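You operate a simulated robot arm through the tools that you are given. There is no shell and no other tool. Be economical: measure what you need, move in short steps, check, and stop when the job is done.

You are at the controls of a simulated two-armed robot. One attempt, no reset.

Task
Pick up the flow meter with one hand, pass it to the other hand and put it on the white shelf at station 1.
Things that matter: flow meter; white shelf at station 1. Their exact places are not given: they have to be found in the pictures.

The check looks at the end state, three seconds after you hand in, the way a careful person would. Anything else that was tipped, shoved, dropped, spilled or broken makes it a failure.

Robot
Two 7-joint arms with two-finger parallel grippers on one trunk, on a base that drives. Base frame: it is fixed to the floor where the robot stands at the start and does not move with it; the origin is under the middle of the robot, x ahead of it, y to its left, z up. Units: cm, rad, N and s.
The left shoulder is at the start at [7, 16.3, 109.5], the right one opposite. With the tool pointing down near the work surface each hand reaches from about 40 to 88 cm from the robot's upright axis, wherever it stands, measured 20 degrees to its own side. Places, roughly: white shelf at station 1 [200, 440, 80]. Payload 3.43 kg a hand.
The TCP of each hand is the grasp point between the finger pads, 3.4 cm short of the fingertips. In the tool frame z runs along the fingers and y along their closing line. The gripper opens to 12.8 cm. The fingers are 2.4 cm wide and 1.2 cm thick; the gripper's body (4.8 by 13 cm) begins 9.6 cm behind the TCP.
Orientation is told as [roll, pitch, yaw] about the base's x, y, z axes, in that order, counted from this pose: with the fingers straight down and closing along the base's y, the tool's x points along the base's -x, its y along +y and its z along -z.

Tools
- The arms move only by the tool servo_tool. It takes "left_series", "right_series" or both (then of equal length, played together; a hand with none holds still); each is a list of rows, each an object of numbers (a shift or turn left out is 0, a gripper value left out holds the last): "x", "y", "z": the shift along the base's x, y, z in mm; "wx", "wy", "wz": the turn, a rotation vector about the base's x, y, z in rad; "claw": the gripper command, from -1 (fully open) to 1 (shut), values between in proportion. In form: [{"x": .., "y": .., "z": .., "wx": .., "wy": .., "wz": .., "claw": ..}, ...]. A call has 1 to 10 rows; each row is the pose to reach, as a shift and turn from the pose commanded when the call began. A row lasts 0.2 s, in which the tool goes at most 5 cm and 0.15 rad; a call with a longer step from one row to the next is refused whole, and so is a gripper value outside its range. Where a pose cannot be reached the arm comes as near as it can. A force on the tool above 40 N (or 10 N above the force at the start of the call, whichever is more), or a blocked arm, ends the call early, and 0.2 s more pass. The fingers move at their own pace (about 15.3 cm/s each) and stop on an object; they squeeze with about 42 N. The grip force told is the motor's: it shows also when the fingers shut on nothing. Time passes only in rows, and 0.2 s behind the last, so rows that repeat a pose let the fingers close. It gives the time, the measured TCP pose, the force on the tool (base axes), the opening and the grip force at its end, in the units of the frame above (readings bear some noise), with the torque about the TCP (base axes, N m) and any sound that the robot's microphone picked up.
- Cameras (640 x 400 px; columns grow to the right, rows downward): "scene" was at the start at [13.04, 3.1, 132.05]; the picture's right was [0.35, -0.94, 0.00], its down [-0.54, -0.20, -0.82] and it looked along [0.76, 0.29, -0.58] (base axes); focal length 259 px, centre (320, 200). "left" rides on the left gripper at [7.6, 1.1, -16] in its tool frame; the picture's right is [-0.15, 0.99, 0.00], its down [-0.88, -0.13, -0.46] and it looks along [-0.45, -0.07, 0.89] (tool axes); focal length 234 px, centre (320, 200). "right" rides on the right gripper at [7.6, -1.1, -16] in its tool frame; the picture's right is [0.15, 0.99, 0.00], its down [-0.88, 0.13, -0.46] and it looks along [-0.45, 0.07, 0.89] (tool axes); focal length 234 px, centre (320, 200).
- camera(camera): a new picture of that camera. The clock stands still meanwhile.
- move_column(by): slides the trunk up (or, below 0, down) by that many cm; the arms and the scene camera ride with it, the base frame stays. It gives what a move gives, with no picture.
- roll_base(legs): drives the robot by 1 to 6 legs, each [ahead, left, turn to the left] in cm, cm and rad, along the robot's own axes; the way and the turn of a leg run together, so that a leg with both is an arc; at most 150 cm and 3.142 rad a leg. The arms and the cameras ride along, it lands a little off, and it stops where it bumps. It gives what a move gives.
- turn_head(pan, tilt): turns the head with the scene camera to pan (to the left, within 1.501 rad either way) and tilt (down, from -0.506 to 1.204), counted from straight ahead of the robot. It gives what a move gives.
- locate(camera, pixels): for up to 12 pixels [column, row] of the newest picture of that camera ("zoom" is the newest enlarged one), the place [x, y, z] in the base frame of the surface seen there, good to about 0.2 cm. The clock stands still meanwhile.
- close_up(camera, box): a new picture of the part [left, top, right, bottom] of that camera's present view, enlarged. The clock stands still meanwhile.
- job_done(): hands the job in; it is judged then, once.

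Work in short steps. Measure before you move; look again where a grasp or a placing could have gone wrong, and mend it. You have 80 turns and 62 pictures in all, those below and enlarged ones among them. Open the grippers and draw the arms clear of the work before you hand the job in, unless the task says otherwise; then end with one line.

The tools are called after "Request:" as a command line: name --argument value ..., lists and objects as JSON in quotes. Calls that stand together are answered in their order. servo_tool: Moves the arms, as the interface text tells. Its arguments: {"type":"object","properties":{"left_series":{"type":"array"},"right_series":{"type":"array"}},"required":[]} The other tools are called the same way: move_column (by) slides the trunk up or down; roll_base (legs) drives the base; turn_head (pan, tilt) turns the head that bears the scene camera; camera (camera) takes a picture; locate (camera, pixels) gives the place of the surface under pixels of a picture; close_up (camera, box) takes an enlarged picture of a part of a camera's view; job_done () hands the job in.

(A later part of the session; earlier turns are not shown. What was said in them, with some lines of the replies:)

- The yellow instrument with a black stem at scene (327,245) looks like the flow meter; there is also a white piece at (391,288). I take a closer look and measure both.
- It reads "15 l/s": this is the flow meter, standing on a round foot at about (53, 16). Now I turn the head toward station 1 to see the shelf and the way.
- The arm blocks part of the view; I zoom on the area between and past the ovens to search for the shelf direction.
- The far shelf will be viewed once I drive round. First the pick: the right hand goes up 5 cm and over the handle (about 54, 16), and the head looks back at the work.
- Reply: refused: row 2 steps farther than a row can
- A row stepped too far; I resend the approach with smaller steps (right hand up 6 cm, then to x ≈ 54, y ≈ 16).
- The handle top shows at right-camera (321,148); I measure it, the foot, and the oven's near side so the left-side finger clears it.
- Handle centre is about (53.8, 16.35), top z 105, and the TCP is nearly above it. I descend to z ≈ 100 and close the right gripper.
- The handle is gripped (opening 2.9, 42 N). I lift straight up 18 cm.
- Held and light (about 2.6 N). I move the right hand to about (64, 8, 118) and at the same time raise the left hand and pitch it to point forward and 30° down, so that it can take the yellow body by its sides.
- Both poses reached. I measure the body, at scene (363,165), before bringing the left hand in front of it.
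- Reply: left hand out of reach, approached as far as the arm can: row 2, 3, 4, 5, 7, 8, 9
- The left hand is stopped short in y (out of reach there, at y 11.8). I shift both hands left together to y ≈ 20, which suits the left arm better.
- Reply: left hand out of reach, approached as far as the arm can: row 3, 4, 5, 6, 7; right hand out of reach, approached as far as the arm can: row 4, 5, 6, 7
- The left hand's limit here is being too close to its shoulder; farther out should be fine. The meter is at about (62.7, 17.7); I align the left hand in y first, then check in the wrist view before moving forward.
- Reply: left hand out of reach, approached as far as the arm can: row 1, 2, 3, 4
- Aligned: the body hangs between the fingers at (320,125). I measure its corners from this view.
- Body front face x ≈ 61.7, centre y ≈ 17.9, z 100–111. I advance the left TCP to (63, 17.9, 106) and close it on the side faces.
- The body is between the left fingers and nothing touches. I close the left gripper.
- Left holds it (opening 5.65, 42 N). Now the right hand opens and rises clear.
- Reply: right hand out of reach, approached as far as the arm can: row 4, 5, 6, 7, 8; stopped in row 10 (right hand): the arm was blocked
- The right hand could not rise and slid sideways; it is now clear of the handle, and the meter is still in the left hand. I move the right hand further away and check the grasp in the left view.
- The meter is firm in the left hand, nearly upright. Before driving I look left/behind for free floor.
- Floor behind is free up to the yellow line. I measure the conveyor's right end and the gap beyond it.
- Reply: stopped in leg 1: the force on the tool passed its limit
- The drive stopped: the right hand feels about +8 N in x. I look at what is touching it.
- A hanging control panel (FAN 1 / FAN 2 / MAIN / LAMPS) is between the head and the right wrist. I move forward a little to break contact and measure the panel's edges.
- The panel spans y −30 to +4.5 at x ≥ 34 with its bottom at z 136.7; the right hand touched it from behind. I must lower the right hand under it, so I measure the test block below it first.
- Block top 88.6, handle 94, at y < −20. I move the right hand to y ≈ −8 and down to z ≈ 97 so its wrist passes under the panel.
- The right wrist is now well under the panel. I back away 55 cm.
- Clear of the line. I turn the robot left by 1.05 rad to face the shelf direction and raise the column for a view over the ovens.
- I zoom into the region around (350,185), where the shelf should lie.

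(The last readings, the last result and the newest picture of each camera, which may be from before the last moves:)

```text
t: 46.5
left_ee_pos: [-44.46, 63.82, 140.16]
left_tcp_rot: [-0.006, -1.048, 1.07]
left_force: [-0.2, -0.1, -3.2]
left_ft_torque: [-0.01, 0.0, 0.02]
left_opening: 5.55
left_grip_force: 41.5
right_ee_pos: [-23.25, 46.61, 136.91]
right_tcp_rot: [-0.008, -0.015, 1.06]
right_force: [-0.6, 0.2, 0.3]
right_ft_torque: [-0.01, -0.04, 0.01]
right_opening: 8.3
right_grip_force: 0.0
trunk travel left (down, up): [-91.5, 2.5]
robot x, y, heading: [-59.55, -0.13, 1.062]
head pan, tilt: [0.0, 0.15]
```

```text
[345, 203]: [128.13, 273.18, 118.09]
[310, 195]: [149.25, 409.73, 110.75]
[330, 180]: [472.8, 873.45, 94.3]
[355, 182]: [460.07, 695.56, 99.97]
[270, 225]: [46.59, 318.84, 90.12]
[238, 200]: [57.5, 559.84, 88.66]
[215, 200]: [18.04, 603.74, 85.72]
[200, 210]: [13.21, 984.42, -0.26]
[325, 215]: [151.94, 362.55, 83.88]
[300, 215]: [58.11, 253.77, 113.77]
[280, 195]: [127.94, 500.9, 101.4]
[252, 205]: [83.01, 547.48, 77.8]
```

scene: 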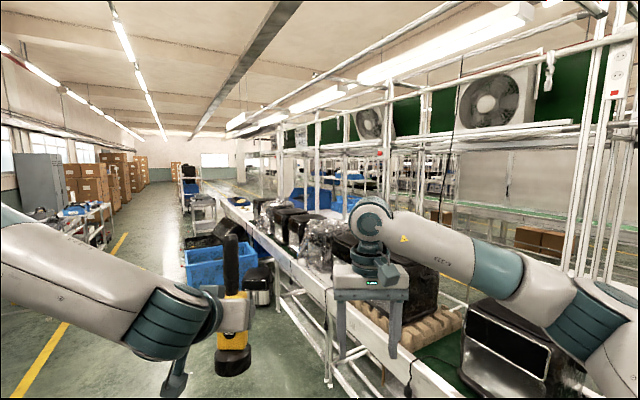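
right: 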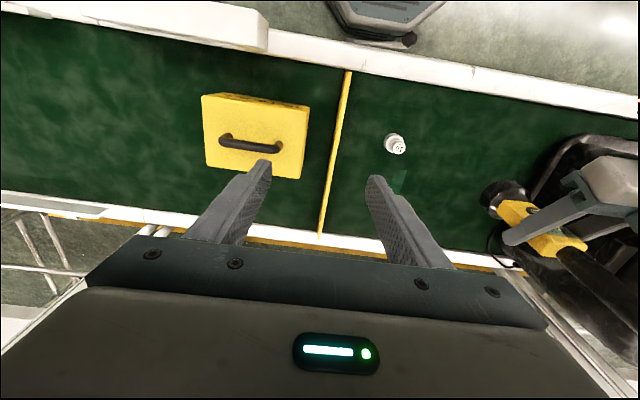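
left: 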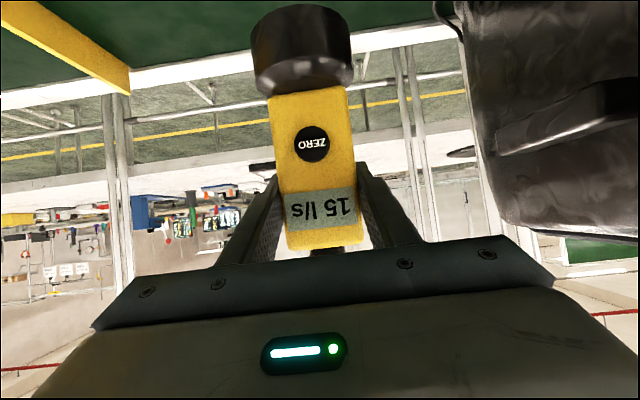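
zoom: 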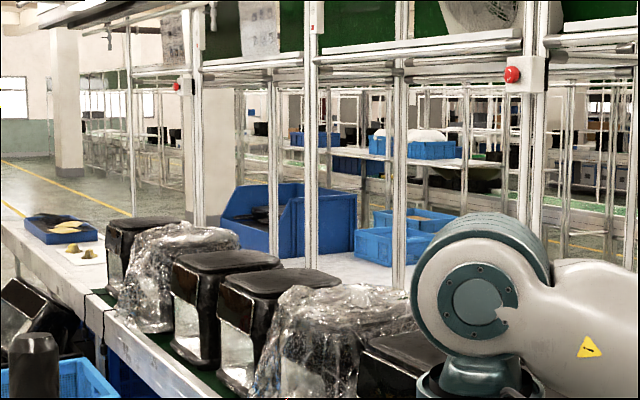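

The white table carrying the blue bins runs along x ≈ 150. I measure its extents and the line's left end from the zoomed view.

Request:
locate --camera "zoom" --pixels '[[370, 275], [330, 263], [395, 245], [475, 210], [290, 235], [20, 235], [75, 225], [100, 300], [180, 170], [205, 200], [130, 195], [20, 185]]'

Request:
close_up --camera "scene" --box '[480, 150, 640, 250]'

```text
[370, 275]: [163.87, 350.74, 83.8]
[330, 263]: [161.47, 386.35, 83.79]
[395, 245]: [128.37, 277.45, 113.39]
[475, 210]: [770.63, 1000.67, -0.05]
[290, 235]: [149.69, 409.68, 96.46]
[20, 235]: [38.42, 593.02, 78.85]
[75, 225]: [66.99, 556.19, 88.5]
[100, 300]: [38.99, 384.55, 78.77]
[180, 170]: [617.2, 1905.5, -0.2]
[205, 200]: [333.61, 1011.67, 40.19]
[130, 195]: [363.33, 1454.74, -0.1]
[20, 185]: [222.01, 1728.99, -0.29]
```

```text
4.00 times, centred on (560, 200) of scene
```

zoom: 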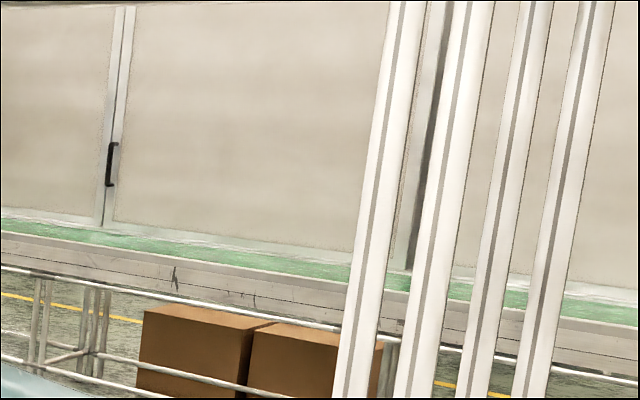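

I need the width of the gap behind the conveyor and where the far aisle is; from this raised head I look across (pan −1.1).

Request:
turn_head --pan -1.15 --tilt 0.25

Request:
camera --camera "scene"

```text
t: 47.9
left_ee_pos: [-44.42, 63.76, 140.03]
left_tcp_rot: [-0.005, -1.047, 1.069]
left_force: [0.1, -0.2, -2.4]
left_ft_torque: [0.01, 0.0, 0.03]
left_opening: 5.58
left_grip_force: 41.8
right_ee_pos: [-23.23, 46.67, 136.97]
right_tcp_rot: [-0.007, -0.014, 1.063]
right_force: [-0.3, -0.1, 0.6]
right_ft_torque: [0.01, 0.01, 0.01]
right_opening: 8.31
right_grip_force: 0.1
trunk travel left (down, up): [-91.5, 2.5]
robot x, y, heading: [-59.34, 0.28, 1.065]
head pan, tilt: [-1.15, 0.25]
```

```text
28 pictures are left
```

scene: 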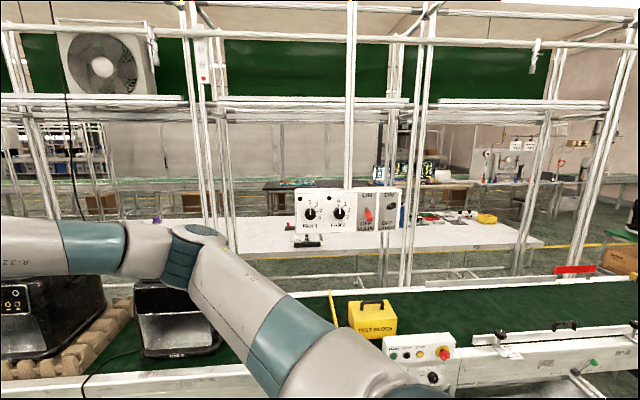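

Request:
locate --camera "scene" --pixels '[[450, 247], [420, 212], [540, 243], [450, 222], [500, 270], [600, 245], [470, 283], [600, 280], [545, 180], [300, 182], [520, 240], [630, 290]]'

```text
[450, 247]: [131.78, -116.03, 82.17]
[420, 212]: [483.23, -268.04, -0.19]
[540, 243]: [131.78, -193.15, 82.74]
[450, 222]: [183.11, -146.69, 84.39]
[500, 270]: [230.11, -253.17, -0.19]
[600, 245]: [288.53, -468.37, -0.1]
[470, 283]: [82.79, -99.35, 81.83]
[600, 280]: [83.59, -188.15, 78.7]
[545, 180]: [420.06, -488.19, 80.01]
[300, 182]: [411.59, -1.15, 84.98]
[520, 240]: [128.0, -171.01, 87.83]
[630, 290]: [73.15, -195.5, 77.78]
```

The gap behind the conveyor is only 44 cm (x 88–132), so the shelf has to be reached from the far aisle (x > 200). The left way round is shorter; I turn to face along +y and look at the lane.

Request:
roll_base --legs '[[0, 0, 0.505]]'

Request:
turn_head --pan 0.0 --tilt 0.3

Request:
camera --camera "scene"

```text
t: 49.7
left_ee_pos: [-76.91, 63.13, 140.05]
left_tcp_rot: [-0.004, -1.05, 1.57]
left_force: [-0.3, 0.4, -2.9]
left_ft_torque: [0.01, 0.02, 0.0]
left_opening: 5.6
left_grip_force: 42.1
right_ee_pos: [-49.95, 58.41, 136.99]
right_tcp_rot: [-0.005, -0.014, 1.561]
right_force: [0.4, 1.0, 0.2]
right_ft_torque: [0.03, 0.0, -0.02]
right_opening: 8.32
right_grip_force: 0.0
trunk travel left (down, up): [-91.5, 2.5]
robot x, y, heading: [-59.89, -0.06, 1.568]
head pan, tilt: [-1.15, 0.25]
```

```text
t: 51.1
left_ee_pos: [-76.96, 63.34, 140.0]
left_tcp_rot: [-0.005, -1.048, 1.57]
left_force: [0.3, 0.0, -2.6]
left_ft_torque: [0.01, -0.01, 0.02]
left_opening: 5.53
left_grip_force: 42.5
right_ee_pos: [-50.04, 58.42, 136.98]
right_tcp_rot: [-0.008, -0.015, 1.563]
right_force: [1.1, 0.4, -0.3]
right_ft_torque: [0.01, 0.0, -0.02]
right_opening: 8.32
right_grip_force: 0.0
trunk travel left (down, up): [-91.5, 2.5]
robot x, y, heading: [-59.29, -0.19, 1.56]
head pan, tilt: [0.0, 0.3]
```

```text
27 pictures are left
```

scene: 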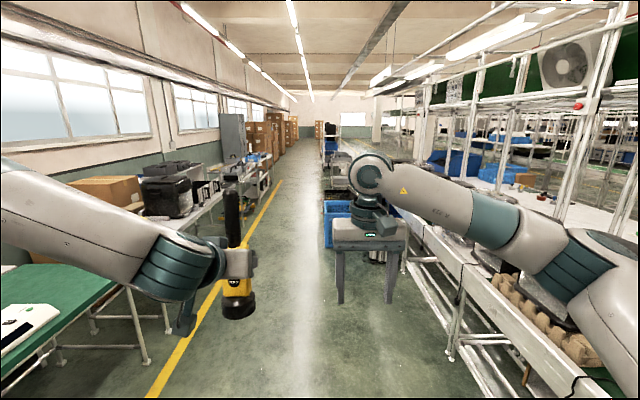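

The lane left of the crates (column ~300) looks free. I measure its borders.

Request:
locate --camera "scene" --pixels '[[324, 240], [324, 205], [323, 160], [324, 180], [245, 235], [190, 345], [224, 205], [130, 285], [300, 165], [268, 190], [345, 160], [330, 135]]'

Request:
close_up --camera "scene" --box '[250, 110, 450, 235]'

```text
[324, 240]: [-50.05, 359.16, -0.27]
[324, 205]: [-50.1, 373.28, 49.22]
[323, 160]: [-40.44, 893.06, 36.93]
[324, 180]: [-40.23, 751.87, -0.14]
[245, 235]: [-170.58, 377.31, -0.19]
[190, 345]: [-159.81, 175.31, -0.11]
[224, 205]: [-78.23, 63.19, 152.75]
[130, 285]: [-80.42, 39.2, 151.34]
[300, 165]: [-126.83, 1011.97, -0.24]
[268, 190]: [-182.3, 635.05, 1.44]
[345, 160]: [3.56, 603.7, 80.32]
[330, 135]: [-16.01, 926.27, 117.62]
```

```text
3.20 times, centred on (350, 172) of scene
```

zoom: 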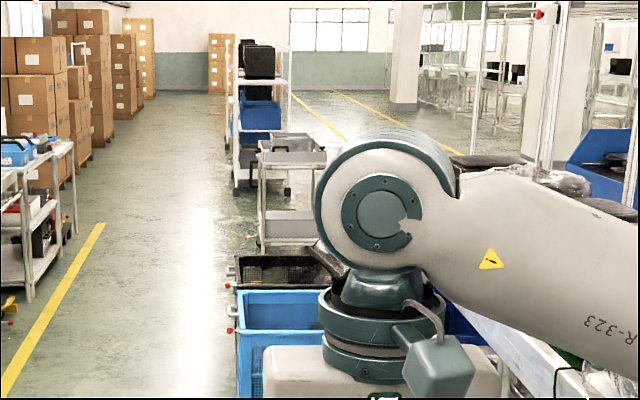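

Crates reach left to x = −50 (y 345 on); the yellow line is at x ≈ −165. I shift to x ≈ −110 and go ahead to y ≈ 520, then look right.

Request:
roll_base --legs '[[70, 50, 0], [150, 0, 0], [150, 0, 0], [150, 0, 0]]'

Request:
turn_head --pan -0.6 --tilt 0.2

Request:
camera --camera "scene"

```text
t: 76.6
left_ee_pos: [-120.04, 580.47, 140.09]
left_tcp_rot: [-0.006, -1.049, 1.569]
left_force: [0.5, 0.1, -3.4]
left_ft_torque: [0.02, 0.01, -0.02]
left_opening: 5.56
left_grip_force: 41.6
right_ee_pos: [-93.29, 575.79, 137.12]
right_tcp_rot: [-0.01, -0.016, 1.562]
right_force: [1.5, 0.5, 0.3]
right_ft_torque: [0.0, -0.02, -0.01]
right_opening: 8.34
right_grip_force: 0.1
trunk travel left (down, up): [-91.5, 2.5]
robot x, y, heading: [-102.49, 517.29, 1.564]
head pan, tilt: [0.0, 0.3]
```

```text
t: 77.6
left_ee_pos: [-120.04, 580.55, 140.05]
left_tcp_rot: [-0.005, -1.046, 1.57]
left_force: [0.7, 0.3, -3.1]
left_ft_torque: [0.02, 0.02, 0.02]
left_opening: 5.59
left_grip_force: 41.7
right_ee_pos: [-93.19, 575.85, 137.04]
right_tcp_rot: [-0.008, -0.013, 1.562]
right_force: [-0.5, -0.9, 0.2]
right_ft_torque: [0.02, 0.0, 0.01]
right_opening: 8.31
right_grip_force: 0.1
trunk travel left (down, up): [-91.5, 2.5]
robot x, y, heading: [-102.61, 517.62, 1.567]
head pan, tilt: [-0.6, 0.201]
```

```text
25 pictures are left
```

scene: 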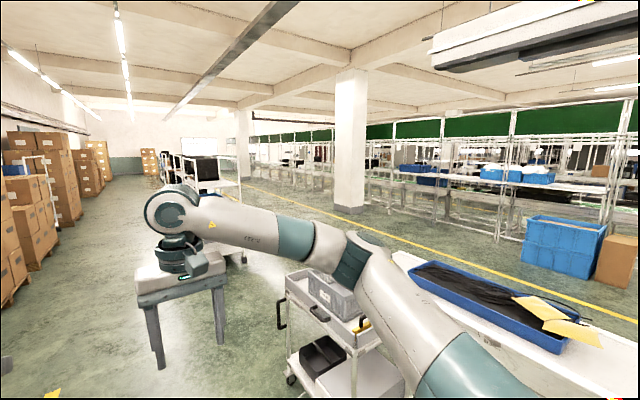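

The line's left end and open floor past it are visible. I measure the trolley, line end, pillar and the far bench.

Request:
locate --camera "scene" --pixels '[[305, 270], [375, 300], [243, 250], [243, 180], [350, 210], [395, 260], [410, 258], [525, 255], [600, 275], [500, 270], [480, 205], [400, 210]]'

Request:
turn_head --pan -1.4 --tilt 0.2

Request:
camera --camera "scene"

```text
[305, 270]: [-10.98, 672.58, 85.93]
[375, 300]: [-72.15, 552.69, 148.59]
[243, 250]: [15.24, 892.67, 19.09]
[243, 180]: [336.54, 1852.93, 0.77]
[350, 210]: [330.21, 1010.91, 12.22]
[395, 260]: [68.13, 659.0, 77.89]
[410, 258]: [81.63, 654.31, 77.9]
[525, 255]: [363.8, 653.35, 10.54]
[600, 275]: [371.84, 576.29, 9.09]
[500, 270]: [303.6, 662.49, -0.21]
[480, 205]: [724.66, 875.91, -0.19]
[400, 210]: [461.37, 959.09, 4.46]
```

```text
t: 78.7
left_ee_pos: [-120.08, 580.43, 140.1]
left_tcp_rot: [-0.006, -1.046, 1.57]
left_force: [0.2, 0.1, -2.6]
left_ft_torque: [-0.02, 0.0, 0.01]
left_opening: 5.56
left_grip_force: 42.1
right_ee_pos: [-93.26, 575.79, 136.9]
right_tcp_rot: [-0.009, -0.013, 1.562]
right_force: [0.8, -0.6, 0.0]
right_ft_torque: [-0.01, 0.0, 0.0]
right_opening: 8.3
right_grip_force: 0.1
trunk travel left (down, up): [-91.5, 2.5]
robot x, y, heading: [-102.8, 517.62, 1.558]
head pan, tilt: [-1.4, 0.201]
```

```text
24 pictures are left
```

scene: 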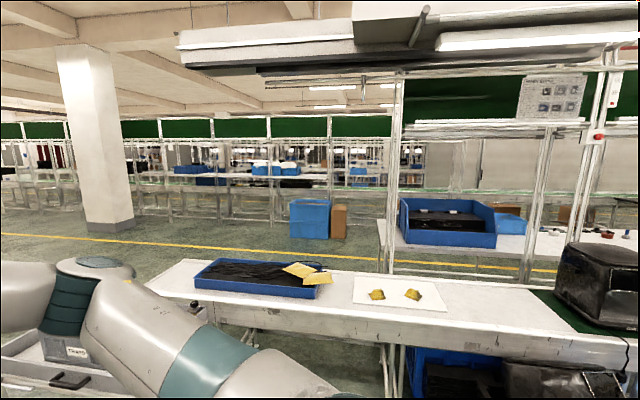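

I zoom on the white table's end with the blue bins around (460,220), near the given place (200, 440).

Request:
close_up --camera "scene" --box '[370, 160, 640, 290]'

Request:
locate --camera "scene" --pixels '[[383, 230], [383, 250], [450, 252], [525, 245], [560, 235], [600, 235], [455, 205], [500, 215], [640, 235], [340, 240], [390, 222], [150, 285]]'

```text
2.37 times, centred on (505, 225) of scene
```

zoom: 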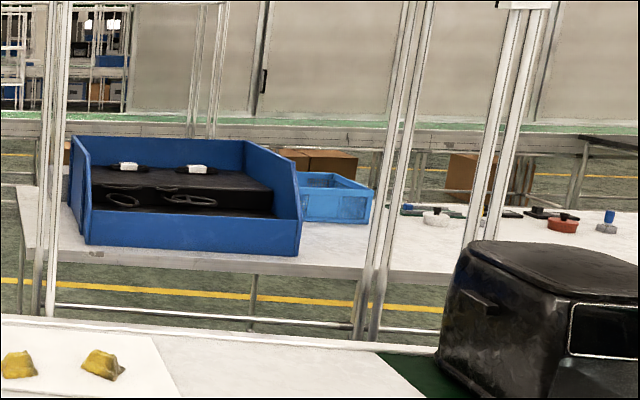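

```text
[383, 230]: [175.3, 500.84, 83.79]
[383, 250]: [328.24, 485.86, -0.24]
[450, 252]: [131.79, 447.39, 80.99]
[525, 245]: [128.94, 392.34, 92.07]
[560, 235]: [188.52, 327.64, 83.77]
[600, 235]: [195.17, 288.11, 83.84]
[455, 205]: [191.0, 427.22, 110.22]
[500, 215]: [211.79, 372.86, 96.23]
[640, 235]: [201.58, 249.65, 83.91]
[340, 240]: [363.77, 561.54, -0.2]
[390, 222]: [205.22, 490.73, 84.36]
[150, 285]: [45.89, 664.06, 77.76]
```

The white table ends at y ≈ 500 (x 132–210, z 84), with bins on its near side, so I'll approach from the far aisle. I pass the trolleys (they end at about y 930), go up to y ≈ 1010, turn right and look.

Request:
roll_base --legs '[[150, 0, 0], [150, 0, 0], [150, 0, 0], [45, 0, 0], [0, 0, -1.56]]'

Request:
turn_head --pan 0.0 --tilt 0.35

Request:
camera --camera "scene"

```text
t: 89.5
left_ee_pos: [-122.19, 790.19, 139.79]
left_tcp_rot: [-0.001, -1.035, 1.577]
left_force: [0.5, -0.1, -3.2]
left_ft_torque: [0.15, 0.04, 0.04]
left_opening: 5.56
left_grip_force: 42.2
right_ee_pos: [-95.39, 786.68, 136.96]
right_tcp_rot: [-0.01, -0.014, 1.573]
right_force: [-0.3, 1.2, -0.4]
right_ft_torque: [0.03, 0.02, -0.01]
right_opening: 8.3
right_grip_force: 0.1
trunk travel left (down, up): [-91.5, 2.5]
robot x, y, heading: [-104.11, 728.16, 1.58]
head pan, tilt: [-1.4, 0.201]
stopped in leg 2: the force on the tool passed its limit (the readings are from after the stop); the commanded pose is now the measured one
```

```text
t: 91.0
left_ee_pos: [-122.3, 790.18, 139.85]
left_tcp_rot: [-0.001, -1.037, 1.577]
left_force: [-1.6, -9.5, -6.3]
left_ft_torque: [-0.2, 0.12, -0.23]
left_opening: 5.58
left_grip_force: 41.7
right_ee_pos: [-95.33, 786.57, 136.81]
right_tcp_rot: [-0.01, -0.014, 1.575]
right_force: [0.4, 0.3, -0.4]
right_ft_torque: [0.01, -0.01, -0.03]
right_opening: 8.32
right_grip_force: 0.0
trunk travel left (down, up): [-91.5, 2.5]
robot x, y, heading: [-103.87, 728.3, 1.579]
head pan, tilt: [0.0, 0.351]
```

```text
22 pictures are left
```

scene: 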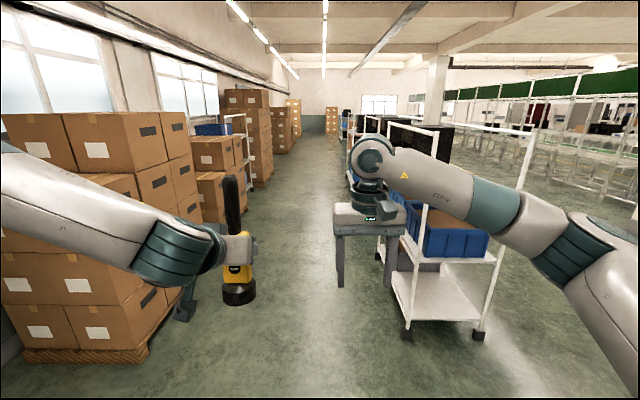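

The drive stopped with −9.5 N in y on the left hand, which seems to be touching the cardboard stack by its camera/body. I back off straight a few cm and measure the boxes.

Request:
roll_base --legs '[[-8, 0, 0]]'

Request:
locate --camera "scene" --pixels '[[180, 250], [188, 160], [185, 190], [135, 345], [150, 340], [185, 310], [240, 190], [250, 175], [405, 330], [478, 335], [390, 180], [330, 160]]'

Request:
camera --camera "left"

```text
t: 92.1
left_ee_pos: [-122.17, 783.53, 139.33]
left_tcp_rot: [0.001, -1.028, 1.577]
left_force: [0.3, 1.4, -3.3]
left_ft_torque: [-0.02, 0.03, 0.01]
left_opening: 5.55
left_grip_force: 42.2
right_ee_pos: [-95.28, 779.88, 136.38]
right_tcp_rot: [-0.009, -0.005, 1.573]
right_force: [0.8, 0.2, -0.5]
right_ft_torque: [-0.11, -0.03, -0.01]
right_opening: 8.32
right_grip_force: 0.1
trunk travel left (down, up): [-91.5, 2.5]
robot x, y, heading: [-103.66, 720.23, 1.577]
head pan, tilt: [0.0, 0.351]
```

```text
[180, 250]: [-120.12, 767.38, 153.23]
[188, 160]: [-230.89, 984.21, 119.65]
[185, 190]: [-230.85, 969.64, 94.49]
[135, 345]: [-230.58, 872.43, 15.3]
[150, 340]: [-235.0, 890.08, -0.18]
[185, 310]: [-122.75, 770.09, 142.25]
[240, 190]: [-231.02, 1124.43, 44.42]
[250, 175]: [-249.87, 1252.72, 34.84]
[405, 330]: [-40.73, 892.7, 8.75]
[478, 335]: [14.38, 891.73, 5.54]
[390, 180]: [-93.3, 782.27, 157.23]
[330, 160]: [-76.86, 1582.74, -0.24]
```

```text
21 pictures are left
```

left: 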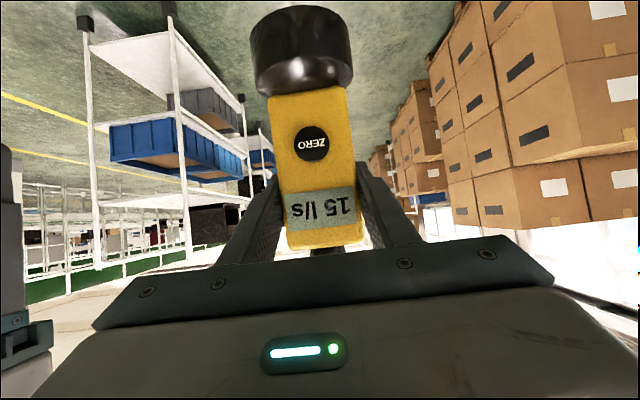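

Boxes are far off (x −230) and the meter sits unchanged in the grip; nothing is visible near the hand. I lower the column 25 cm and continue in shorter legs.

Request:
move_column --by -25

Request:
roll_base --legs '[[50, 0, 0], [50, 0, 0], [50, 0, 0]]'

```text
t: 94.6
left_ee_pos: [-121.99, 782.48, 114.83]
left_tcp_rot: [-0.001, -1.036, 1.578]
left_force: [-0.4, -0.3, -1.9]
left_ft_torque: [0.01, -0.01, 0.01]
left_opening: 5.58
left_grip_force: 41.5
right_ee_pos: [-95.15, 779.01, 111.82]
right_tcp_rot: [-0.009, -0.011, 1.575]
right_force: [0.3, -0.3, 1.4]
right_ft_torque: [0.03, -0.01, 0.02]
right_opening: 8.31
right_grip_force: 0.0
trunk travel left (down, up): [-66.5, 27.5]
robot x, y, heading: [-103.86, 720.35, 1.583]
head pan, tilt: [0.0, 0.351]
```

```text
t: 95.9
left_ee_pos: [-122.18, 790.19, 114.73]
left_tcp_rot: [-0.002, -1.025, 1.573]
left_force: [0.7, -9.9, 0.4]
left_ft_torque: [0.03, -0.2, -0.35]
left_opening: 5.55
left_grip_force: 41.6
right_ee_pos: [-95.47, 787.28, 111.74]
right_tcp_rot: [-0.009, -0.013, 1.573]
right_force: [0.3, 0.0, 0.3]
right_ft_torque: [0.01, 0.03, -0.01]
right_opening: 8.32
right_grip_force: 0.0
trunk travel left (down, up): [-66.5, 27.5]
robot x, y, heading: [-103.83, 729.09, 1.583]
head pan, tilt: [0.0, 0.351]
stopped in leg 1: the force on the tool passed its limit (the readings are from after the stop); the commanded pose is now the measured one
```

Blocked again at exactly the same y (~793) with nothing visible: some unseen barrier there. So I must cross between the line end (y 664) and y ≈ 790. I back up to y ≈ 712, turn right to face +x and look at the gap.

Request:
roll_base --legs '[[-17, 0, 0], [0, 0, -1.58]]'

Request:
turn_head --pan 0.0 --tilt 0.5

Request:
camera --camera "scene"

```text
t: 101.2
left_ee_pos: [-41.78, 729.14, 114.71]
left_tcp_rot: [0.0, -1.028, -0.014]
left_force: [0.2, -0.4, -2.2]
left_ft_torque: [-0.03, 0.0, -0.04]
left_opening: 5.59
left_grip_force: 42.0
right_ee_pos: [-45.17, 702.42, 111.74]
right_tcp_rot: [-0.009, -0.011, -0.015]
right_force: [0.5, -0.8, 0.0]
right_ft_torque: [0.02, -0.01, -0.01]
right_opening: 8.34
right_grip_force: 0.1
trunk travel left (down, up): [-66.5, 27.5]
robot x, y, heading: [-103.6, 712.19, -0.009]
head pan, tilt: [0.0, 0.351]
```

```text
t: 102.0
left_ee_pos: [-41.72, 729.05, 114.56]
left_tcp_rot: [-0.001, -1.027, -0.013]
left_force: [-0.5, -0.3, -2.5]
left_ft_torque: [0.0, 0.02, -0.01]
left_opening: 5.57
left_grip_force: 42.3
right_ee_pos: [-45.05, 702.3, 111.73]
right_tcp_rot: [-0.008, -0.01, -0.016]
right_force: [-0.6, -0.3, 0.0]
right_ft_torque: [0.03, 0.02, 0.0]
right_opening: 8.33
right_grip_force: 0.2
trunk travel left (down, up): [-66.5, 27.5]
robot x, y, heading: [-103.53, 712.16, -0.006]
head pan, tilt: [0.0, 0.499]
```

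```text
20 pictures are left
```

scene: 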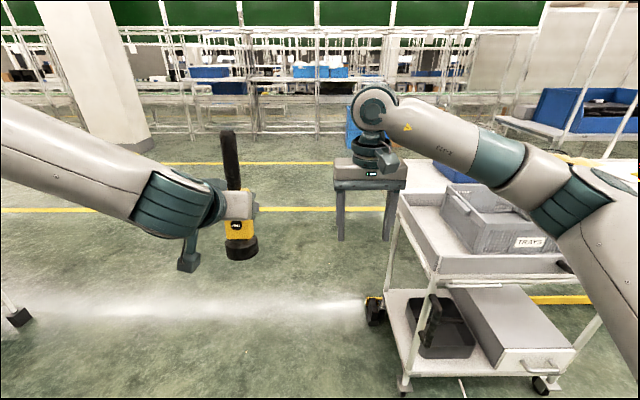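

Open floor ahead, with the grey trolley to the right. I measure its near edges and the floor markings.

Request:
locate --camera "scene" --pixels '[[403, 380], [372, 315], [404, 203], [435, 270], [545, 385], [300, 210], [240, 163], [18, 320], [350, 150], [410, 165], [560, 270], [130, 140]]'

```text
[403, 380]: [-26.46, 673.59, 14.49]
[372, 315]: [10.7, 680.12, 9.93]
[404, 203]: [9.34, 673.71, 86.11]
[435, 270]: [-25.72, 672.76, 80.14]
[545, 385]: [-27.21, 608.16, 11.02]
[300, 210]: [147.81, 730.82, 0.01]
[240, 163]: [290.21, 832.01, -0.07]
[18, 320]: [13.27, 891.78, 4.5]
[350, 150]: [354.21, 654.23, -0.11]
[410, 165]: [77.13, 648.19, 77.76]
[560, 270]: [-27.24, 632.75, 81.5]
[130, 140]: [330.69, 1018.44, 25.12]
```

Trolley edge is at y ≈ 674–682, so a lane at y ≈ 725 fits. I shift left 13 cm and go ahead to x ≈ 270.

Request:
roll_base --legs '[[0, 13, 0], [100, 0, 0], [100, 0, 0], [100, 0, 0], [72, 0, 0]]'

Request:
turn_head --pan -1.45 --tilt 0.3

Request:
camera --camera "scene"

```text
t: 121.1
left_ee_pos: [330.34, 736.8, 114.74]
left_tcp_rot: [0.0, -1.028, -0.022]
left_force: [-0.2, -0.5, -1.8]
left_ft_torque: [-0.03, -0.03, 0.04]
left_opening: 5.58
left_grip_force: 41.6
right_ee_pos: [326.91, 710.16, 111.74]
right_tcp_rot: [-0.009, -0.01, -0.021]
right_force: [0.5, -0.8, -1.1]
right_ft_torque: [0.04, -0.02, -0.01]
right_opening: 8.35
right_grip_force: 0.1
trunk travel left (down, up): [-66.5, 27.5]
robot x, y, heading: [268.42, 720.05, -0.011]
head pan, tilt: [0.0, 0.499]
```

```text
t: 122.7
left_ee_pos: [330.38, 736.84, 114.64]
left_tcp_rot: [-0.001, -1.026, -0.021]
left_force: [0.0, -0.1, -2.8]
left_ft_torque: [-0.02, 0.0, 0.0]
left_opening: 5.59
left_grip_force: 41.8
right_ee_pos: [326.93, 710.16, 111.65]
right_tcp_rot: [-0.009, -0.011, -0.021]
right_force: [-1.1, -0.2, -0.2]
right_ft_torque: [0.0, -0.01, 0.03]
right_opening: 8.3
right_grip_force: 0.1
trunk travel left (down, up): [-66.5, 27.5]
robot x, y, heading: [268.83, 720.18, -0.014]
head pan, tilt: [-1.45, 0.3]
```

```text
19 pictures are left
```

scene: 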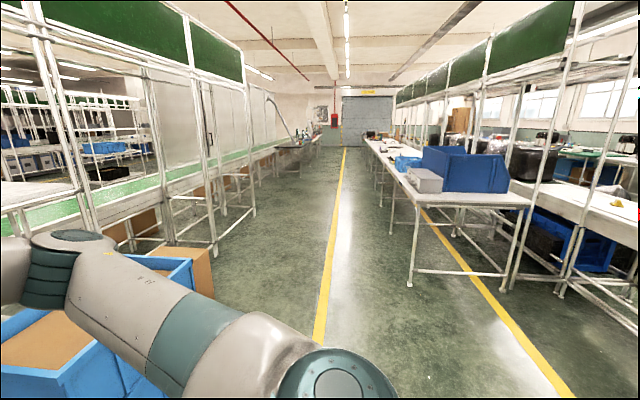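

The far aisle is open, and the white table stands to the right with a grey box and blue bins on it. I zoom and measure it.

Request:
close_up --camera "scene" --box '[350, 110, 560, 240]'

Request:
locate --camera "scene" --pixels '[[418, 198], [527, 200], [380, 150], [410, 180], [440, 190], [405, 158], [500, 190], [395, 170], [425, 160], [410, 155], [195, 250], [325, 300]]'

```text
3.05 times, centred on (455, 175) of scene
```

zoom: 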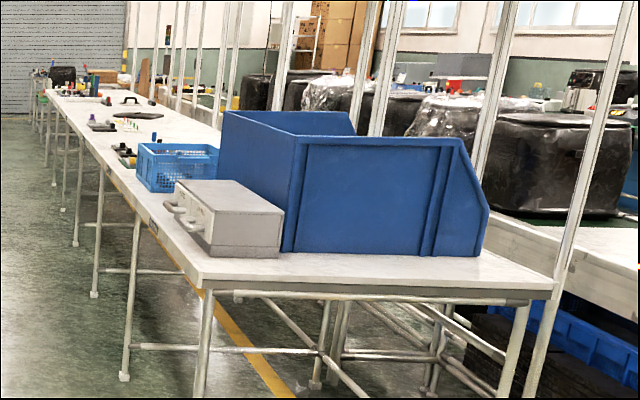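

```text
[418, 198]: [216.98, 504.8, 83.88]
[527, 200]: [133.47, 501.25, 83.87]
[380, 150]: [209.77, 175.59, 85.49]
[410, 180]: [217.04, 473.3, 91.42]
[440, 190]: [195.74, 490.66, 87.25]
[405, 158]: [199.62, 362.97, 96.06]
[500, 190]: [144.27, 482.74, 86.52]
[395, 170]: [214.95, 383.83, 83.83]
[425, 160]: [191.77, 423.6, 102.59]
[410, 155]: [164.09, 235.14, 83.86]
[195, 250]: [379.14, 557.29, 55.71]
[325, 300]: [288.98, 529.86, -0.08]
```

The white tabletop (z 83.9, x 133–217, y up to 505) has a free strip between the grey case and the light-blue crate around (205, 425); that matches the given place. I drive to about (283, 443) and face it.

Request:
roll_base --legs '[[0, 0, -1.56], [135, 14, 0], [140, 0, 0], [0, 0, -1.57]]'

Request:
turn_head --pan 0.0 --tilt 0.55

Request:
camera --camera "scene"

```text
t: 143.7
left_ee_pos: [219.16, 426.67, 114.63]
left_tcp_rot: [0.001, -1.028, 3.135]
left_force: [0.4, -0.2, -2.5]
left_ft_torque: [-0.01, -0.01, -0.03]
left_opening: 5.57
left_grip_force: 42.2
right_ee_pos: [222.38, 453.58, 111.8]
right_tcp_rot: [-0.008, -0.011, 3.137]
right_force: [-0.1, -0.8, -0.1]
right_ft_torque: [-0.01, 0.0, 0.0]
right_opening: 8.31
right_grip_force: 0.1
trunk travel left (down, up): [-66.5, 27.5]
robot x, y, heading: [281.23, 444.73, -3.141]
head pan, tilt: [-1.45, 0.3]
```

```text
t: 145.2
left_ee_pos: [219.09, 426.77, 114.66]
left_tcp_rot: [0.0, -1.027, 3.137]
left_force: [-0.3, 0.2, -2.1]
left_ft_torque: [0.02, 0.01, 0.0]
left_opening: 5.58
left_grip_force: 41.6
right_ee_pos: [222.34, 453.49, 111.88]
right_tcp_rot: [-0.01, -0.01, 3.137]
right_force: [0.1, 0.5, 0.2]
right_ft_torque: [0.03, 0.01, -0.01]
right_opening: 8.33
right_grip_force: 0.1
trunk travel left (down, up): [-66.5, 27.5]
robot x, y, heading: [280.96, 444.52, -3.136]
head pan, tilt: [0.0, 0.55]
```

```text
17 pictures are left
```

scene: 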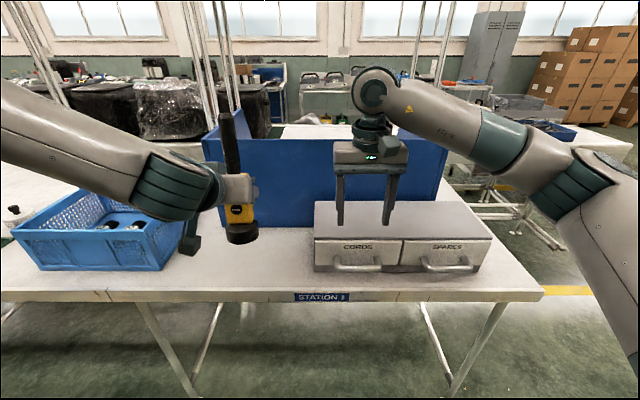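

The "STATION 1" label is on the edge at (322,297) and a free area lies at columns 190–310, rows 235–285. I measure the free area and the meter's pose.

Request:
locate --camera "scene" --pixels '[[250, 265], [180, 268], [310, 268], [250, 284], [285, 235], [165, 265], [318, 265], [205, 235], [228, 115], [231, 170], [242, 236], [240, 243]]'

Request:
close_up --camera "scene" --box '[160, 90, 330, 300]'

```text
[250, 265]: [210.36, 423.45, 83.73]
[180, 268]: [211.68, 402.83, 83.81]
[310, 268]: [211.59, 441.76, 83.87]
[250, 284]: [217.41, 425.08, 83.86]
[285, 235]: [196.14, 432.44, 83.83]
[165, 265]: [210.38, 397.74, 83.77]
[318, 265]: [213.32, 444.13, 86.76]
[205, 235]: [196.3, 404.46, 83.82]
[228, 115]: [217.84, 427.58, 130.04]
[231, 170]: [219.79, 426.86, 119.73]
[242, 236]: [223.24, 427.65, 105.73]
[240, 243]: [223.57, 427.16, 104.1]
```

```text
1.90 times, centred on (245, 195) of scene
```

zoom: 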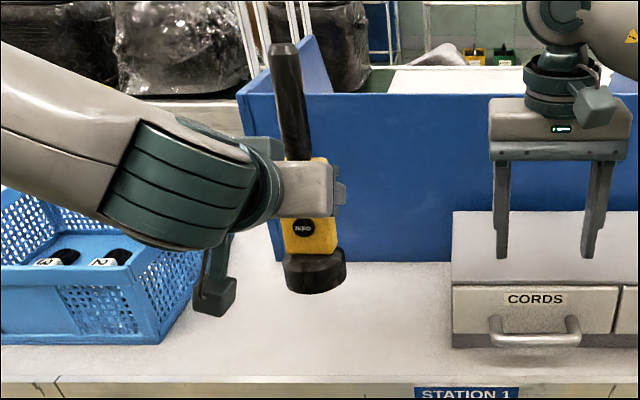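

The target spot is foot centre (206, 422). The meter seems to lean forward slightly; I measure the handle line more exactly, plus the left wrist's low points and the crate's rim.

Request:
locate --camera "zoom" --pixels '[[286, 60], [289, 90], [293, 120], [297, 148], [305, 240], [312, 275], [215, 305], [190, 240], [130, 215], [50, 185], [130, 270], [165, 330]]'

Request:
camera --camera "left"

```text
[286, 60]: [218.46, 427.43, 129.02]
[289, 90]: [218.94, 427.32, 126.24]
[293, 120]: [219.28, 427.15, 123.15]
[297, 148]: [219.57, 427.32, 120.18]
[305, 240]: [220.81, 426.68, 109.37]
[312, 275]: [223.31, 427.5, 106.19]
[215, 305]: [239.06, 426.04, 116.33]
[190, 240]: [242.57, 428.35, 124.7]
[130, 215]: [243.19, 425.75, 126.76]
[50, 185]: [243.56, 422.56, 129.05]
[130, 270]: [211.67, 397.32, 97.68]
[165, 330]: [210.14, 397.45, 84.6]
```

```text
15 pictures are left
```

left: 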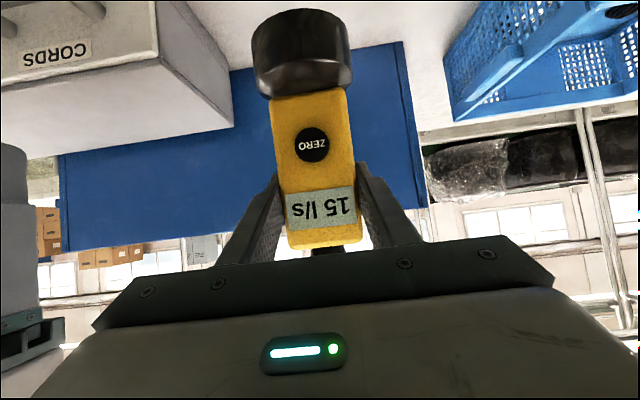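

The handle leans about 0.125 rad forward (toward −x), none sideways. I correct that by wy +0.125, move over the spot (206, 422), and raise the right hand away from the case.

Request:
servo_tool --left_series '[{"x": -20, "y": -10, "wy": 0.03}, {"x": -50, "y": -25, "wy": 0.06}, {"x": -80, "y": -35, "wy": 0.09}, {"x": -110, "y": -45, "wy": 0.12}, {"x": -125, "y": -45, "wy": 0.125}, {"x": -125, "y": -45, "wy": 0.125}]' --right_series '[{"z": 30}, {"z": 60, "x": 10}, {"z": 90, "x": 20, "y": 20}, {"z": 110, "x": 30, "y": 50}, {"z": 120, "x": 30, "y": 80}, {"z": 120, "x": 30, "y": 80}]'

Request:
move_column --by -14

Request:
close_up --camera "scene" --box '[160, 90, 330, 300]'

```text
t: 146.7
left_ee_pos: [206.77, 422.28, 114.58]
left_tcp_rot: [0.001, -1.151, 3.134]
left_force: [0.1, -1.3, -2.5]
left_ft_torque: [0.03, 0.01, -0.01]
left_opening: 5.56
left_grip_force: 42.2
right_ee_pos: [225.35, 461.48, 123.7]
right_tcp_rot: [-0.007, -0.009, 3.136]
right_force: [0.2, -0.1, -0.2]
right_ft_torque: [0.03, -0.02, 0.02]
right_opening: 8.33
right_grip_force: 0.1
trunk travel left (down, up): [-66.5, 27.5]
robot x, y, heading: [280.78, 444.68, -3.141]
head pan, tilt: [0.0, 0.55]
```

```text
t: 148.3
left_ee_pos: [206.75, 422.29, 100.62]
left_tcp_rot: [0.0, -1.154, 3.136]
left_force: [-0.1, 0.4, -2.3]
left_ft_torque: [-0.03, -0.02, 0.01]
left_opening: 5.54
left_grip_force: 42.3
right_ee_pos: [225.4, 461.57, 109.78]
right_tcp_rot: [-0.01, -0.012, 3.135]
right_force: [-0.4, -0.4, -0.2]
right_ft_torque: [0.0, 0.03, 0.03]
right_opening: 8.31
right_grip_force: 0.1
trunk travel left (down, up): [-52.5, 41.5]
robot x, y, heading: [280.79, 444.58, -3.136]
head pan, tilt: [0.0, 0.55]
```

```text
1.90 times, centred on (245, 195) of scene
```

zoom: 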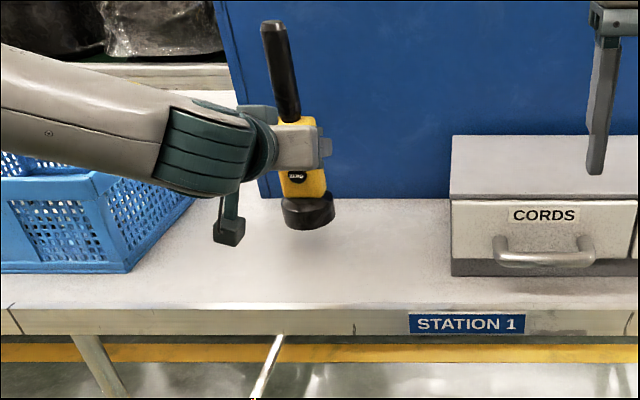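

I check the handle line and the foot's bottom height.

Request:
locate --camera "zoom" --pixels '[[276, 40], [279, 60], [284, 85], [288, 108], [300, 185], [308, 222], [312, 227], [290, 218], [330, 215], [200, 190], [310, 240]]'

Request:
camera --camera "right"

```text
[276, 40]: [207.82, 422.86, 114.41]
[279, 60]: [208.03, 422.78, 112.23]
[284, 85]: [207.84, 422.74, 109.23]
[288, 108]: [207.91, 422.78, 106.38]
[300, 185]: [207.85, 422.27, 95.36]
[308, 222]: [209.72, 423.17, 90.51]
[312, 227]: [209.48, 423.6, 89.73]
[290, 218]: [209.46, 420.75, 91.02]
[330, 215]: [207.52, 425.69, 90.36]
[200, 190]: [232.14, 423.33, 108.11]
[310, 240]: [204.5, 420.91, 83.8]
```

```text
13 pictures are left
```

right: 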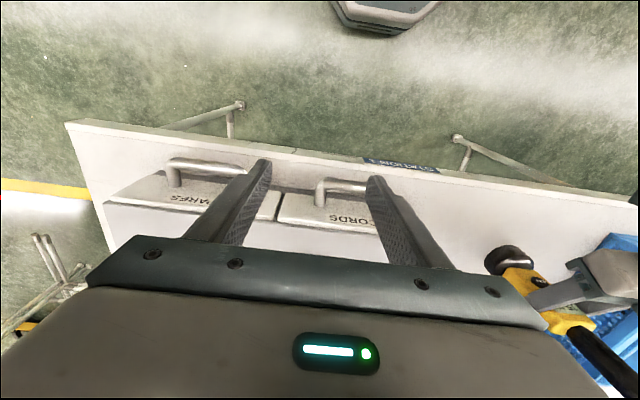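

The handle is upright now (x 207.8–208.0 over its height), and the foot bottom is about 5.5 cm above the table, centred at ≈ (206.3, 423). I lower it 5 cm and check.

Request:
servo_tool --left_series '[{"z": -15}, {"z": -30}, {"z": -42}, {"z": -48}, {"z": -50}, {"z": -50}]'

Request:
close_up --camera "scene" --box '[200, 160, 290, 270]'

```text
t: 149.7
left_ee_pos: [206.81, 422.2, 95.61]
left_tcp_rot: [0.001, -1.153, 3.137]
left_force: [1.1, 0.1, -2.2]
left_ft_torque: [-0.02, -0.03, 0.0]
left_opening: 5.57
left_grip_force: 41.8
right_ee_pos: [225.4, 461.53, 109.82]
right_tcp_rot: [-0.008, -0.011, 3.136]
right_force: [-1.0, -1.0, -0.1]
right_ft_torque: [0.03, 0.02, 0.0]
right_opening: 8.32
right_grip_force: 0.0
trunk travel left (down, up): [-52.5, 41.5]
robot x, y, heading: [281.02, 444.69, -3.141]
head pan, tilt: [0.0, 0.55]
```

```text
3.64 times, centred on (245, 215) of scene
```

zoom: 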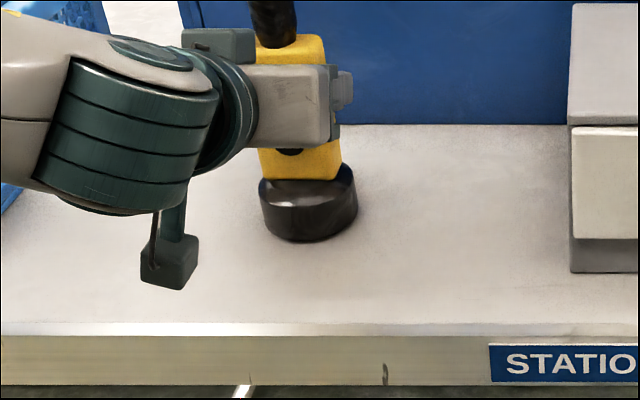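

The foot is a few millimetres above the surface. I lower in 2 mm steps until the force shows contact.

Request:
servo_tool --left_series '[{"z": -2}, {"z": -4}, {"z": -6}, {"z": -6}]'

```text
t: 150.7
left_ee_pos: [206.83, 422.24, 95.16]
left_tcp_rot: [0.0, -1.153, 3.136]
left_force: [-0.3, -1.1, 3.4]
left_ft_torque: [-0.08, -0.1, -0.03]
left_opening: 5.55
left_grip_force: 41.8
right_ee_pos: [225.48, 461.49, 109.83]
right_tcp_rot: [-0.009, -0.011, 3.135]
right_force: [-0.1, 0.2, 0.2]
right_ft_torque: [-0.02, -0.01, 0.0]
right_opening: 8.31
right_grip_force: 0.1
trunk travel left (down, up): [-52.5, 41.5]
robot x, y, heading: [281.11, 444.74, -3.14]
head pan, tilt: [0.0, 0.55]
```

Contact: force went from −2.2 to +3.4 N, torques near zero. I open the left gripper gradually.

Request:
servo_tool --left_series '[{"claw": 0.1}, {"claw": -0.1}, {"claw": -0.4}, {"claw": -0.7}, {"claw": -0.7}]'

Request:
close_up --camera "scene" --box '[180, 100, 320, 270]'

Request:
camera --camera "left"

```text
t: 151.9
left_ee_pos: [206.78, 422.35, 95.05]
left_tcp_rot: [0.0, -1.153, 3.138]
left_force: [-0.4, 0.7, 0.4]
left_ft_torque: [0.01, -0.03, 0.02]
left_opening: 10.87
left_grip_force: 0.1
right_ee_pos: [225.38, 461.55, 109.78]
right_tcp_rot: [-0.009, -0.01, 3.137]
right_force: [-0.2, 0.1, 0.6]
right_ft_torque: [0.01, -0.01, -0.03]
right_opening: 8.32
right_grip_force: 0.1
trunk travel left (down, up): [-52.5, 41.5]
robot x, y, heading: [280.8, 444.34, -3.142]
head pan, tilt: [0.0, 0.55]
```

```text
2.35 times, centred on (250, 185) of scene
```

zoom: 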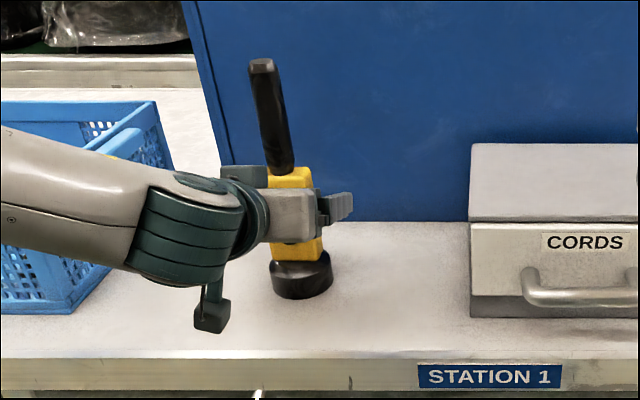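

```text
10 pictures are left
```

left: 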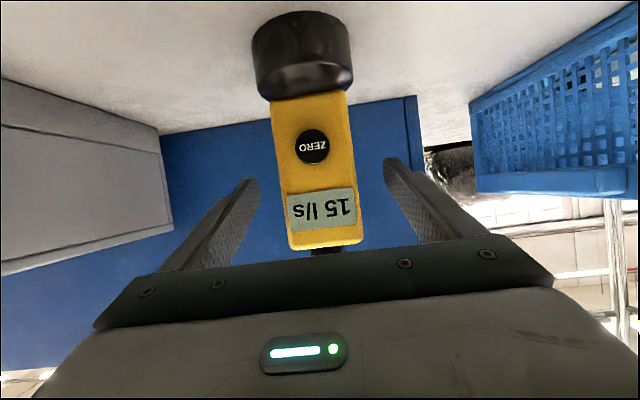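

The meter stands free between the open fingers. I back the base straight out by 25 cm.

Request:
roll_base --legs '[[-25, 0, 0]]'

Request:
camera --camera "scene"

Request:
close_up --camera "scene" --box '[200, 80, 320, 220]'

```text
t: 153.8
left_ee_pos: [231.98, 422.46, 95.06]
left_tcp_rot: [0.0, -1.153, 3.134]
left_force: [0.5, -0.1, -0.3]
left_ft_torque: [0.01, 0.01, 0.01]
left_opening: 10.87
left_grip_force: 0.1
right_ee_pos: [250.63, 461.69, 109.81]
right_tcp_rot: [-0.009, -0.011, 3.136]
right_force: [-0.1, -0.1, -0.2]
right_ft_torque: [0.0, 0.02, -0.01]
right_opening: 8.34
right_grip_force: 0.2
trunk travel left (down, up): [-52.5, 41.5]
robot x, y, heading: [306.22, 444.61, 3.146]
head pan, tilt: [0.0, 0.55]
```

```text
9 pictures are left
```

scene: 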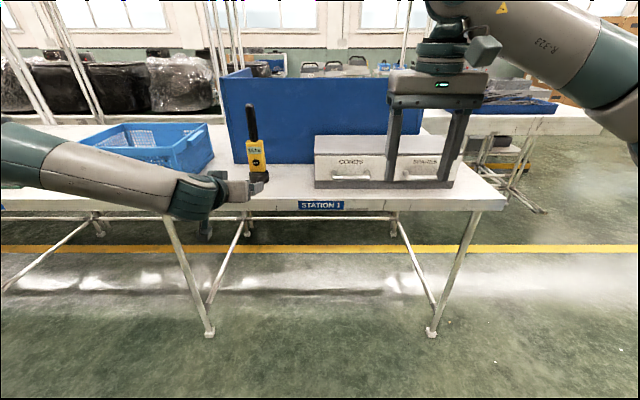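

```text
2.86 times, centred on (260, 150) of scene
```

zoom: 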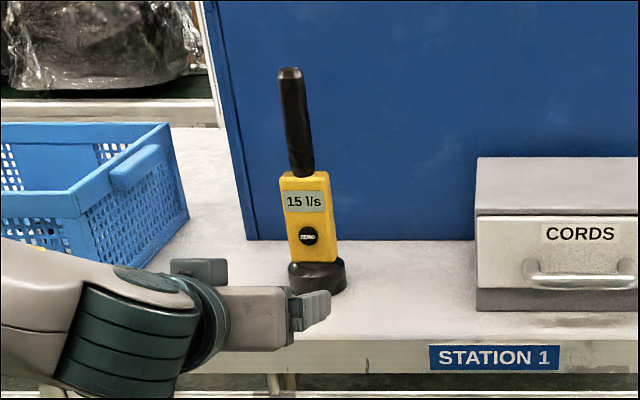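

The meter stands upright on the white shelf at station 1 and both hands are clear of it. I open both grippers fully and hand in.

Request:
servo_tool --left_series '[{"x": 20, "z": 20, "claw": -1}, {"x": 20, "z": 40}, {"x": 20, "z": 40}]' --right_series '[{"claw": -1}, {"claw": -1}, {"claw": -1}]'

Request:
job_done

```text
t: 154.6
left_ee_pos: [233.81, 422.32, 99.04]
left_tcp_rot: [0.0, -1.15, 3.133]
left_force: [-0.3, 0.4, -0.2]
left_ft_torque: [0.01, 0.04, -0.01]
left_opening: 12.84
left_grip_force: 0.2
right_ee_pos: [250.52, 461.74, 109.95]
right_tcp_rot: [-0.009, -0.012, 3.135]
right_force: [-0.4, -0.4, 0.2]
right_ft_torque: [0.01, -0.02, 0.0]
right_opening: 12.82
right_grip_force: 0.0
trunk travel left (down, up): [-52.5, 41.5]
robot x, y, heading: [306.08, 444.33, 3.139]
head pan, tilt: [0.0, 0.55]
```

```text
The job is handed in.
```

The right hand picked up the flow meter and passed it to the left, and it now stands upright on the white shelf at station 1; on the way the right hand and arm bumped a hanging control panel, and I saw no damage to it.
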